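You operate a simulated robot arm through the tools that you are given. There is no shell and no other tool. Be economical: measure what you need, move in short steps, check, and stop when the job is done.

Carry out the task below with a simulated robot arm. There is one attempt and no reset: what you move stays moved.

TASK
Slide the blue ring tool along the top of the big table until it stands next to the clear cup.
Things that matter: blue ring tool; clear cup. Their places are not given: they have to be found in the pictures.

It is judged by the outcome, as a careful person would: the job done as asked, and still so three seconds after it is handed in. It fails if anything else is knocked over, pushed out of place, dropped, spilled or broken.

THE ROBOT
A 6-joint arm with a two-finger parallel gripper, fixed in place. Base frame: the origin is at the foot of the arm, x ahead of it, y to its left, z up; the work surface is at about z = 0. Lengths are in m, angles in rad, forces in N, time in s.
With the tool pointing down near the work surface it reaches from about 0.14 to 0.58 m from the base axis. Its first joint turns from -1.152 to 1.152 rad. Payload 2.1 kg.
Tool frame: the origin (TCP) lies between the finger pads and is the grasp point; the fingertips stand 0.03 m ahead of it; z points along the fingers, y is the line along which they close. The gripper opens to 0.094 m. The fingers are 0.028 m wide and 0.01 m thick; the gripper's body (0.05 by 0.096 m) begins 0.055 m behind the TCP.
Orientation is that of the tool frame in the base frame, as a unit quaternion [x, y, z, w]. With the fingers straight down and closing along the base's y, the tool's x points along the base's -x, its y along +y and its z along -z.

THE INTERFACE
- The arm moves only by the tool step_arm. Its argument "increments" is a list of rows, each a list of 3 entries, a list of its own where there are three numbers: the shift along the tool's x, y, z in m, then the turn, a rotation vector about the tool's x, y, z in rad, then the closure, from 0 (fully open) to 1 (shut). In form: [[[x, y, z], [rx, ry, rz], grip], ...]. A call has 1 to 12 rows; each row is the pose to reach, as a shift and turn from the pose commanded when the call began, along the tool's axes at that moment. A row lasts 0.2 s, in which the tool goes at most 0.05 m and 0.15 rad; a call with a longer step from one row to the next is refused whole, and so is a gripper value outside its range. A pose out of reach is approached as far as the arm can. The call stops where the force on the tool passes 40 N (or 10 N more than at its start, if that is more) or the arm is blocked; 0.2 s more then pass. The fingers move at their own pace (about 0.072 m/s each) and stop on an object; they squeeze with about 29 N. The grip force told is the motor's: it shows also when the fingers shut on nothing. Time passes only in rows, and 0.2 s behind the last, so rows that repeat a pose let the fingers close. It gives the time, the measured TCP pose, the force on the tool (base axes), the opening and the grip force at its end, in the units of the frame above (readings bear some noise), and new pictures: "show" is both (left out), scene, wrist or none.
- Cameras (640 x 400 px; columns grow to the right, rows downward): "scene" is fixed at [0.0688, -0.3856, 0.4826]; the picture's right is [0.64, -0.77, 0.00], its down [-0.46, -0.38, -0.80] and it looks along [0.62, 0.51, -0.59] (base axes); focal length 356 px, centre (320, 200). "wrist" rides on the gripper at [-0.037, 0, -0.058] in the tool frame; the picture's right is [0.00, -1.00, 0.00], its down [0.97, 0.00, -0.24] and it looks along [0.24, 0.00, 0.97] (tool axes); focal length 218 px, centre (320, 200).
- pixel_to_xyz(camera, pixels): for up to 12 pixels [column, row] of the newest picture of that camera ("zoom" is the newest enlarged one), the place [x, y, z] in the base frame of the surface seen there, good to about 0.002 m. No time passes.
- close_up(camera, box): a new picture of the part [left, top, right, bottom] of that camera's present view, enlarged. No time passes.
- job_done(): hands the job in; it is judged then, once.

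Work in short steps. Measure before you move; look again where a grasp or a placing could have gone wrong, and mend it. You have 60 turns and 120 pictures in all, the two below and enlarged ones among them. Open the gripper and draw the arm clear of the work before you hand the job in, unless the task says otherwise; then end with one line.

The tools are called after "Emit:" as name(argument=value, ...) on one line, values as JSON. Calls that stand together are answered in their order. step_arm: Moves the arm, as the interface text tells. Its arguments: {"type":"object","properties":{"increments":{"type":"array"},"show":{"type":"string","enum":["both","scene","wrist","none"]}},"required":["increments"]} The other tools are called the same way: pixel_to_xyz (camera, pixels) gives the place of the surface under pixels of a picture; close_up (camera, box) takes an enlarged picture of a part of a camera's view; job_done () hands the job in.

At the start:

```text
time: 0.0
position: [0.2704, -0.0712, 0.2574]
tcp_rot: [-0.001, 1.0, 0.0, 0.001]
force: [-0.7, -0.2, 0.0]
opening: 0.0938
finger_force: 0.2
```

scene: 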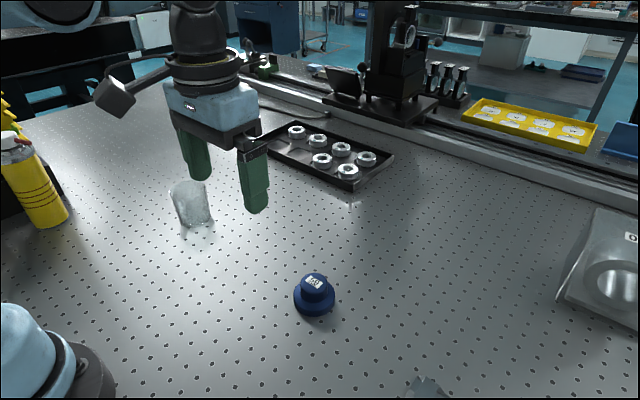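
wrist: 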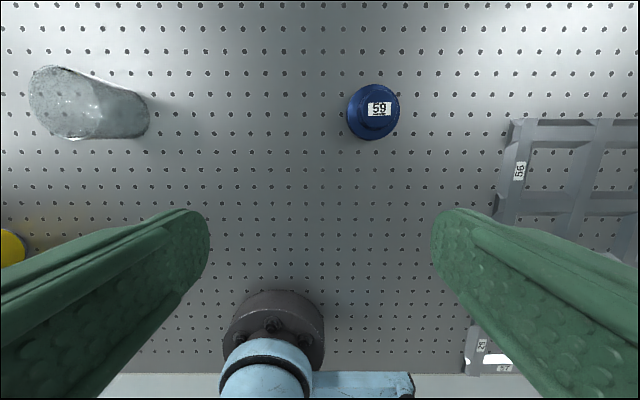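

The blue ring tool shows at scene (314,294) and wrist (374,112); the clear cup at scene (192,205) and wrist (90,103). I'll measure both.

Emit:
pixel_to_xyz(camera="wrist", pixels=[[378, 108], [350, 115], [398, 108], [372, 86], [372, 138], [365, 134], [145, 115], [60, 100], [90, 70], [90, 136], [120, 130], [250, 110]])

Emit:
pixel_to_xyz(camera="scene", pixels=[[314, 281], [295, 298], [334, 298], [314, 315], [304, 281], [190, 184], [192, 205], [185, 225], [210, 222], [176, 215], [198, 235], [260, 260]])

Emit:
close_up(camera="scene", box=[140, 150, 380, 330])

Emit:
close_up(camera="wrist", box=[0, 30, 420, 180])

```text
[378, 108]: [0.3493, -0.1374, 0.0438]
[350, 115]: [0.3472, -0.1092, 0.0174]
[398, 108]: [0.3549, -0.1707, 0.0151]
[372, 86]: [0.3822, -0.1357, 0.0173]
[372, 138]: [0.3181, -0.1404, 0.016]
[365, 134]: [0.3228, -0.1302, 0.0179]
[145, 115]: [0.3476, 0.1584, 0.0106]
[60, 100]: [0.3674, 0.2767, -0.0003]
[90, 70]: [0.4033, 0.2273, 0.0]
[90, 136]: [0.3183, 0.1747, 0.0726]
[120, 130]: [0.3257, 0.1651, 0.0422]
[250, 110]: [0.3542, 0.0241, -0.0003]
```

```text
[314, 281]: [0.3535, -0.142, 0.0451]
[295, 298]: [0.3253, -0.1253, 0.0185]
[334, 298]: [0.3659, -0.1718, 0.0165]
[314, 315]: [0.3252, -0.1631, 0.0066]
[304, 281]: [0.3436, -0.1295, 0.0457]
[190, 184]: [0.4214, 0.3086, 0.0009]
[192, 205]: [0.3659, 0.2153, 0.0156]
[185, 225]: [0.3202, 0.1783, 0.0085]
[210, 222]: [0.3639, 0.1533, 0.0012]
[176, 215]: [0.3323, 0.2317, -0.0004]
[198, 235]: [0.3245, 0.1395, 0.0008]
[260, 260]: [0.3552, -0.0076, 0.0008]
```

```text
2.22 times, centred on (260, 240) of scene
```

zoom: 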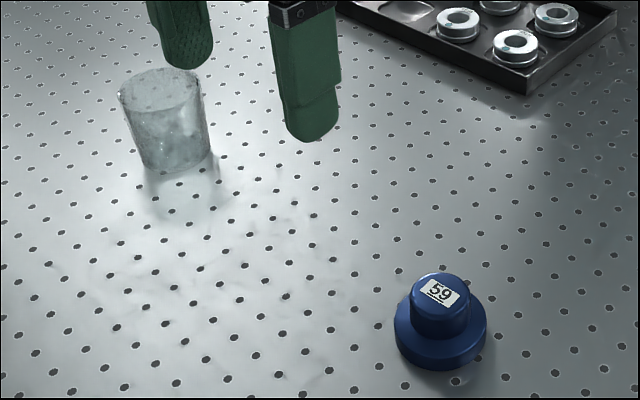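

```text
1.52 times, centred on (210, 105) of wrist
```

zoom: 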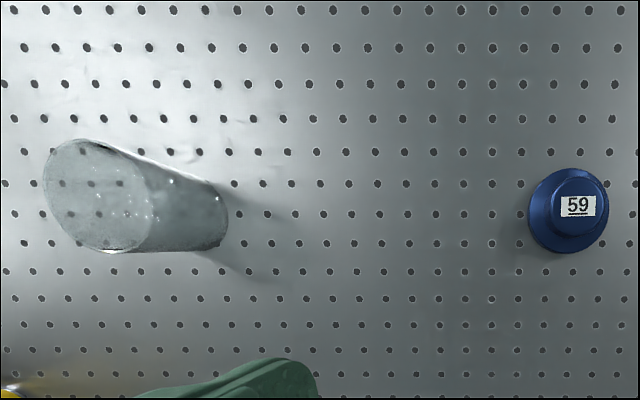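

The ring's centre is about (0.350, -0.140), with a flange radius of about 0.032 and a knob top at z 0.045. The cup's centre is about (0.351, 0.19), its near wall at y≈0.152. I'll turn the gripper 90° so the fingers close along x and open clear of the cup, and go above the ring.

Emit:
step_arm(increments=[[[-0.008, -0.007, 0.01], [0, 0, 0.143], 0], [[-0.016, -0.014, 0.02], [0, 0, 0.286], 0], [[-0.024, -0.021, 0.03], [0, 0, 0.429], 0], [[-0.032, -0.028, 0.04], [0, 0, 0.571], 0], [[-0.04, -0.035, 0.05], [0, 0, 0.714], 0], [[-0.048, -0.042, 0.06], [0, 0, 0.857], 0], [[-0.056, -0.049, 0.07], [0, 0, 1.0], 0], [[-0.064, -0.056, 0.08], [0, 0, 1.143], 0], [[-0.072, -0.063, 0.09], [0, 0, 1.286], 0], [[-0.08, -0.069, 0.1], [0, 0, 1.429], 0], [[-0.08, -0.069, 0.1], [0, 0, 1.571], 0], [[-0.08, -0.069, 0.1], [0, 0, 1.571], 0]])

```text
time: 2.6
position: [0.3523, -0.1398, 0.1567]
tcp_rot: [0.707, 0.707, 0.0, 0.001]
force: [0.4, 1.3, 0.9]
opening: 0.0942
finger_force: 0.0
```

scene: 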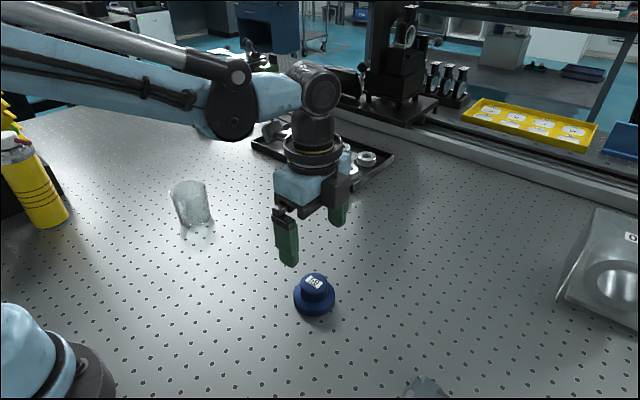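
wrist: 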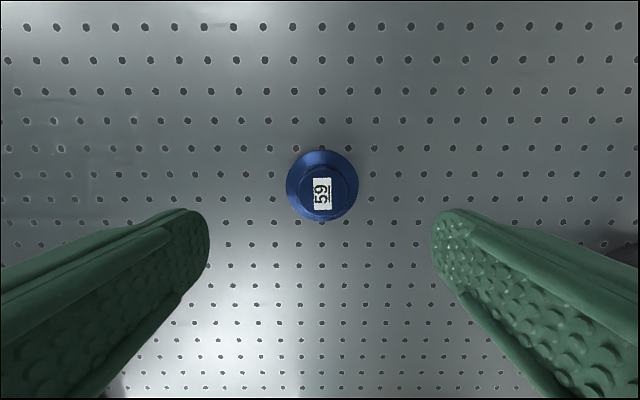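

The gripper is turned and the ring sits centred at wrist (322,186). I'll re-measure the ring and the cup before going down.

Emit:
pixel_to_xyz(camera="wrist", pixels=[[288, 186], [358, 186], [322, 152], [322, 220], [322, 190], [301, 190], [344, 190], [322, 168], [322, 212]])

```text
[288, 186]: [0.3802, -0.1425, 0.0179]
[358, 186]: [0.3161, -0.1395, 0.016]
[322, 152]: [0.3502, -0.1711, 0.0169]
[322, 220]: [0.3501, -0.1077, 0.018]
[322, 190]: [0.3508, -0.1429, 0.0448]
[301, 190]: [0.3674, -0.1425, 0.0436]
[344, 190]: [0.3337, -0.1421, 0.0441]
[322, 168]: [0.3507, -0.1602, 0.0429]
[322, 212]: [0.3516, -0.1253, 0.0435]
```

The ring's centre is about (0.350, -0.141), knob radius 0.018, flange top z 0.018. I'll lower to TCP z≈0.052 so the tips stay above the flange, then close on the knob.

Emit:
step_arm(increments=[[[-0.001, -0.002, 0.03], [0, 0, 0], 0], [[-0.001, -0.002, 0.06], [0, 0, 0], 0], [[-0.001, -0.002, 0.085], [0, 0, 0], 0], [[-0.001, -0.002, 0.104], [0, 0, 0], 0], [[-0.001, -0.002, 0.104], [0, 0, 0], 0], [[-0.001, -0.002, 0.104], [0, 0, 0], 0.4], [[-0.001, -0.002, 0.104], [0, 0, 0], 0.7], [[-0.001, -0.002, 0.104], [0, 0, 0], 0.7], [[-0.001, -0.002, 0.104], [0, 0, 0], 0.7]])

```text
time: 4.6
position: [0.3503, -0.142, 0.0535]
tcp_rot: [0.706, 0.708, 0.001, 0.001]
force: [0.2, 0.8, 0.6]
opening: 0.0429
finger_force: 29.4
```

scene: 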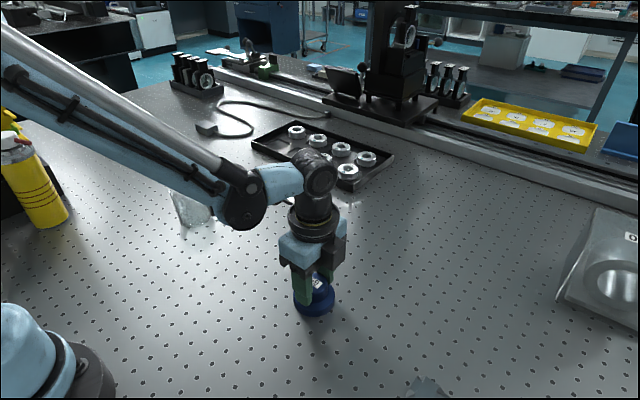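
wrist: 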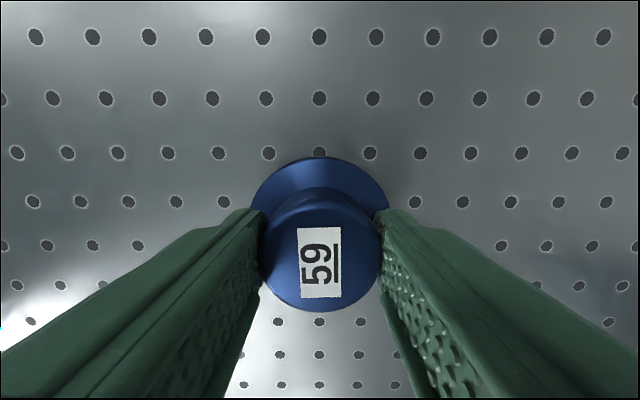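

The fingers hold the knob (opening 0.043, 29 N). I'll slide it 0.14 m along +y (tool +x) first, keeping it on the table.

Emit:
step_arm(increments=[[[0.01, 0, 0], [0, 0, 0], 0.7], [[0.022, 0, 0], [0, 0, 0], 0.7], [[0.034, 0, 0], [0, 0, 0], 0.7], [[0.046, 0, 0], [0, 0, 0], 0.7], [[0.058, 0, 0], [0, 0, 0], 0.7], [[0.07, 0, 0], [0, 0, 0], 0.7], [[0.082, 0, 0], [0, 0, 0], 0.7], [[0.094, 0, 0], [0, 0, 0], 0.7], [[0.106, 0, 0], [0, 0, 0], 0.7], [[0.118, 0, 0], [0, 0, 0], 0.7], [[0.13, 0, 0], [0, 0, 0], 0.7], [[0.14, 0, 0], [0, 0, 0], 0.7]])

```text
time: 7.2
position: [0.3512, -0.001, 0.053]
tcp_rot: [0.707, 0.707, 0.0, 0.002]
force: [0.2, 0.0, 0.4]
opening: 0.0426
finger_force: 28.9
```

scene: 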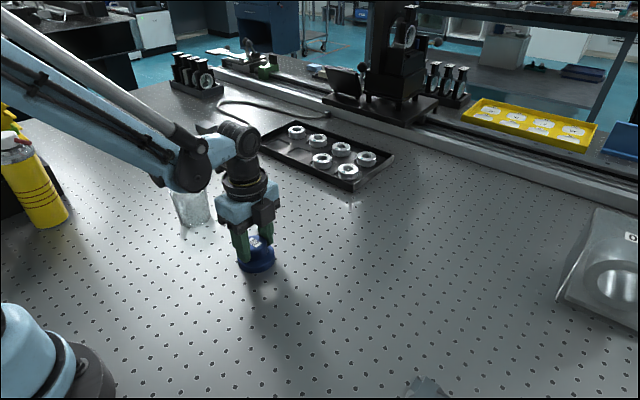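
wrist: 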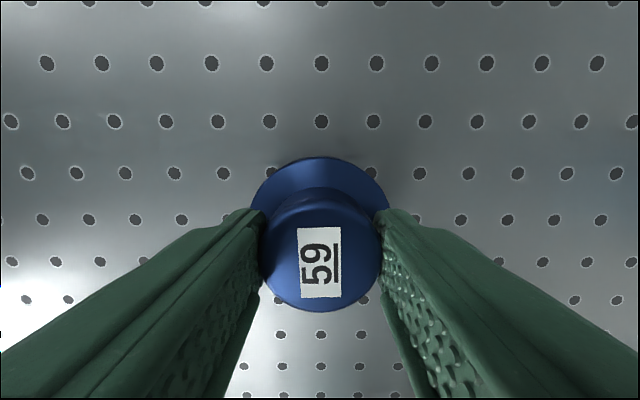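

The ring follows well. I'll slide 0.07 m further and look at the gap.

Emit:
step_arm(increments=[[[0.01, 0.0, 0], [0, 0, 0], 0.7], [[0.02, 0, 0], [0, 0, 0], 0.7], [[0.03, 0, 0], [0, 0, 0], 0.7], [[0.04, 0, 0], [0, 0, 0], 0.7], [[0.05, 0, 0], [0, 0, 0], 0.7], [[0.06, 0, 0], [0, 0, 0], 0.7], [[0.07, 0, 0], [0, 0, 0], 0.7]])

Emit:
close_up(camera="scene", box=[130, 130, 290, 280])

```text
time: 8.8
position: [0.3485, 0.0706, 0.0533]
tcp_rot: [0.707, 0.707, 0.0, 0.0]
force: [0.5, 0.1, -0.6]
opening: 0.0429
finger_force: 28.8
```

scene: 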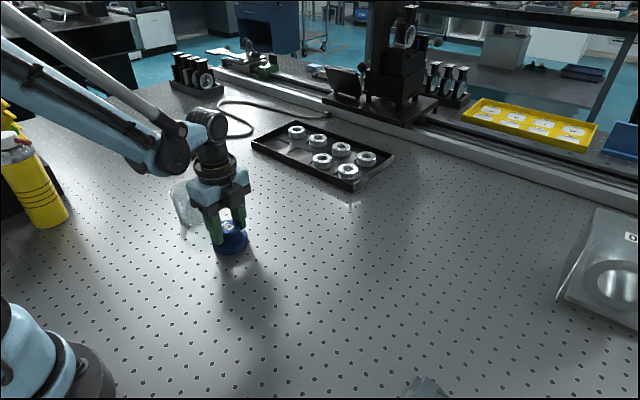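
wrist: 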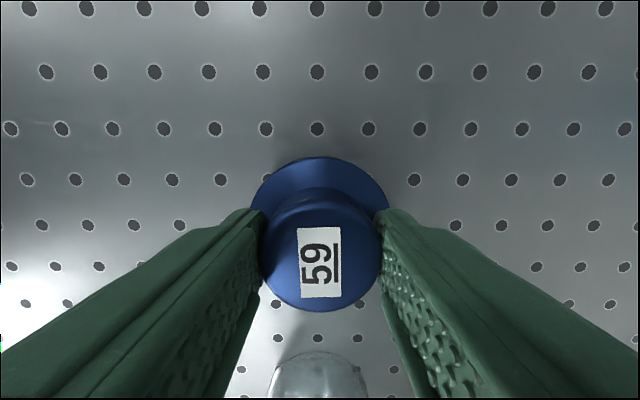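

```text
2.67 times, centred on (210, 205) of scene
```

zoom: 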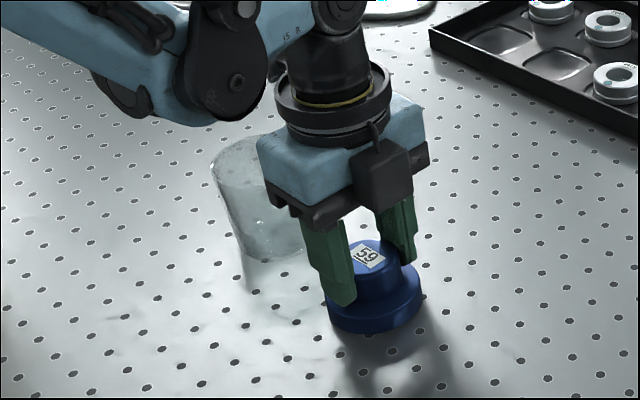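

The cup's near edge shows at wrist (318,352). I'll measure it.

Emit:
pixel_to_xyz(camera="wrist", pixels=[[318, 345], [318, 353], [318, 362], [318, 375], [318, 390], [300, 356], [340, 358]])

Emit:
close_up(camera="wrist", box=[220, 290, 420, 400])

```text
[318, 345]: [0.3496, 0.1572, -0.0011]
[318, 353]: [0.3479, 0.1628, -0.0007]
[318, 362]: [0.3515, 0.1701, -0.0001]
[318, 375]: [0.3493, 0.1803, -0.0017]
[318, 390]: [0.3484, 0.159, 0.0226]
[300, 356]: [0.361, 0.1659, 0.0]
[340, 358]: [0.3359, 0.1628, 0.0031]
```

```text
3.20 times, centred on (320, 345) of wrist
```

zoom: 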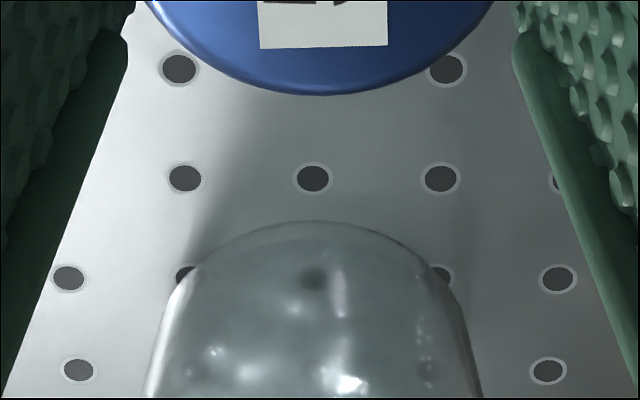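

The cup's base edge is at y≈0.159 and the ring's flange edge at y≈0.104. I'll slide 0.04 m more, which leaves a gap of about 1.5 cm at the base.

Emit:
step_arm(increments=[[[0.01, 0, 0], [0, 0, 0], 0.7], [[0.02, 0, 0], [0, 0, 0], 0.7], [[0.03, 0, 0], [0, 0, 0], 0.7], [[0.036, 0, 0], [0, 0, 0], 0.7], [[0.04, 0, 0], [0, 0, 0], 0.7], [[0.04, 0, 0], [0, 0, 0], 0.7]])

Emit:
pixel_to_xyz(camera="wrist", pixels=[[318, 315], [318, 322], [318, 330], [318, 340], [318, 355], [318, 370], [318, 385]])

```text
time: 10.2
position: [0.3498, 0.1094, 0.0543]
tcp_rot: [0.707, 0.708, 0.001, 0.0]
force: [-0.2, 0.2, 0.0]
opening: 0.0431
finger_force: 29.0
```

scene: 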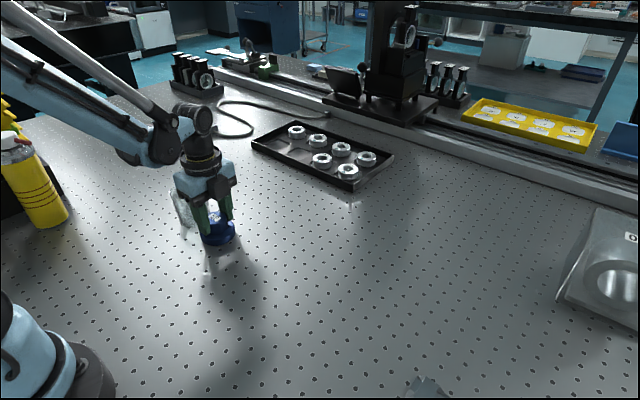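
wrist: 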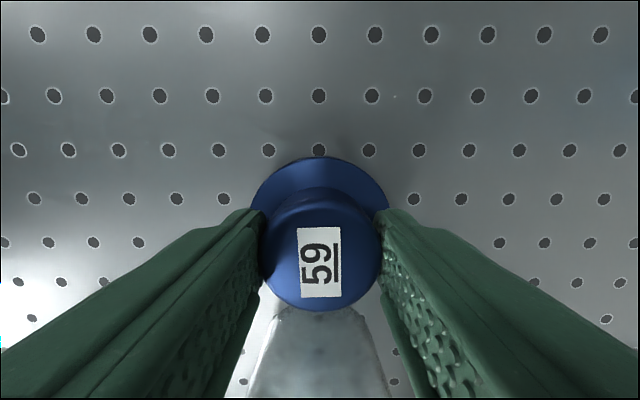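

```text
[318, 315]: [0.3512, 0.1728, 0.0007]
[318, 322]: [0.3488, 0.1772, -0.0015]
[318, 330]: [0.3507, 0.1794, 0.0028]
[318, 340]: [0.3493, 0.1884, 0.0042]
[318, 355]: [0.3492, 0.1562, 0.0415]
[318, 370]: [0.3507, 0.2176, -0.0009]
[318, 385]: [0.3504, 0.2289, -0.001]
```

No contact forces, and the ring stands beside the cup with a small gap. I'll open the fingers and go straight up.

Emit:
step_arm(increments=[[[0, 0, 0], [0, 0, 0], 0.4], [[0, 0, 0], [0, 0, 0], 0.1], [[0, 0, 0], [0, 0, 0], 0.1], [[0, 0, 0], [0, 0, 0], 0.1], [[0, 0, -0.03], [0, 0, 0], 0.1], [[0, 0, -0.07], [0, 0, 0], 0.1], [[0, 0, -0.11], [0, 0, 0], 0.1], [[0, 0, -0.15], [0, 0, 0], 0], [[-0.04, 0, -0.17], [0, 0, 0], 0], [[-0.08, 0, -0.17], [0, 0, 0], 0], [[-0.12, 0, -0.17], [0, 0, 0], 0], [[-0.15, 0, -0.17], [0, 0, 0], 0]])

Emit:
close_up(camera="scene", box=[130, 130, 290, 280])

```text
time: 12.8
position: [0.3493, -0.0405, 0.2239]
tcp_rot: [0.707, 0.708, 0.0, 0.001]
force: [-0.7, 0.4, 0.0]
opening: 0.0938
finger_force: 0.2
```

scene: 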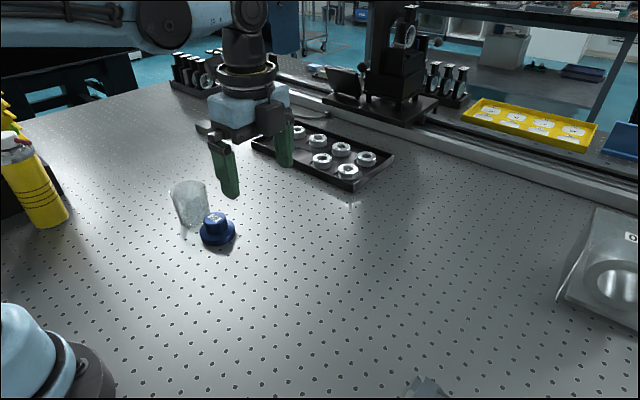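
wrist: 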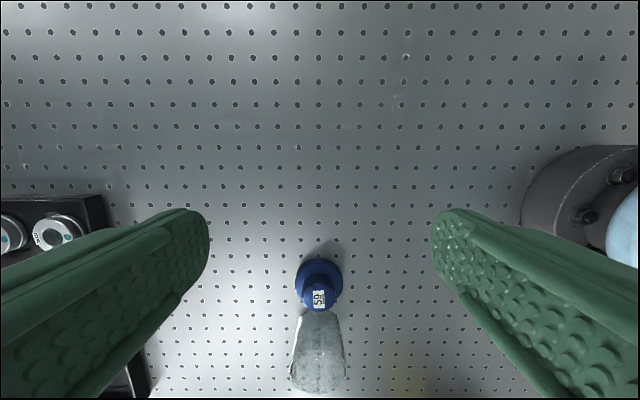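

```text
2.67 times, centred on (210, 205) of scene
```

zoom: 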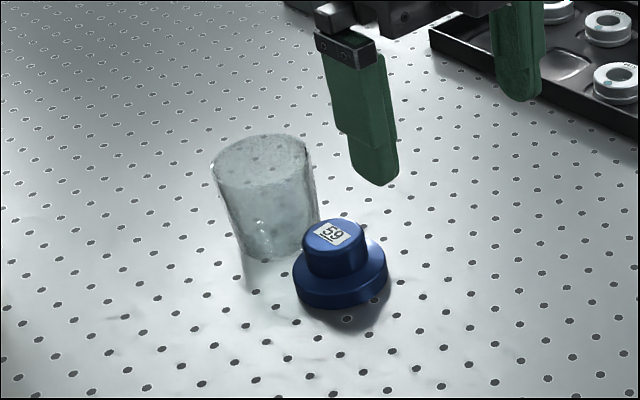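

The ring stands upright beside the cup, the cup hasn't moved, and the arm is clear with the gripper open. I'm handing the job in.

Emit:
job_done()

```text
The job is handed in.
```

The blue ring tool now stands upright next to the clear cup, about 1.5 cm from its base; the cup was not touched, and the arm is clear with the gripper open.
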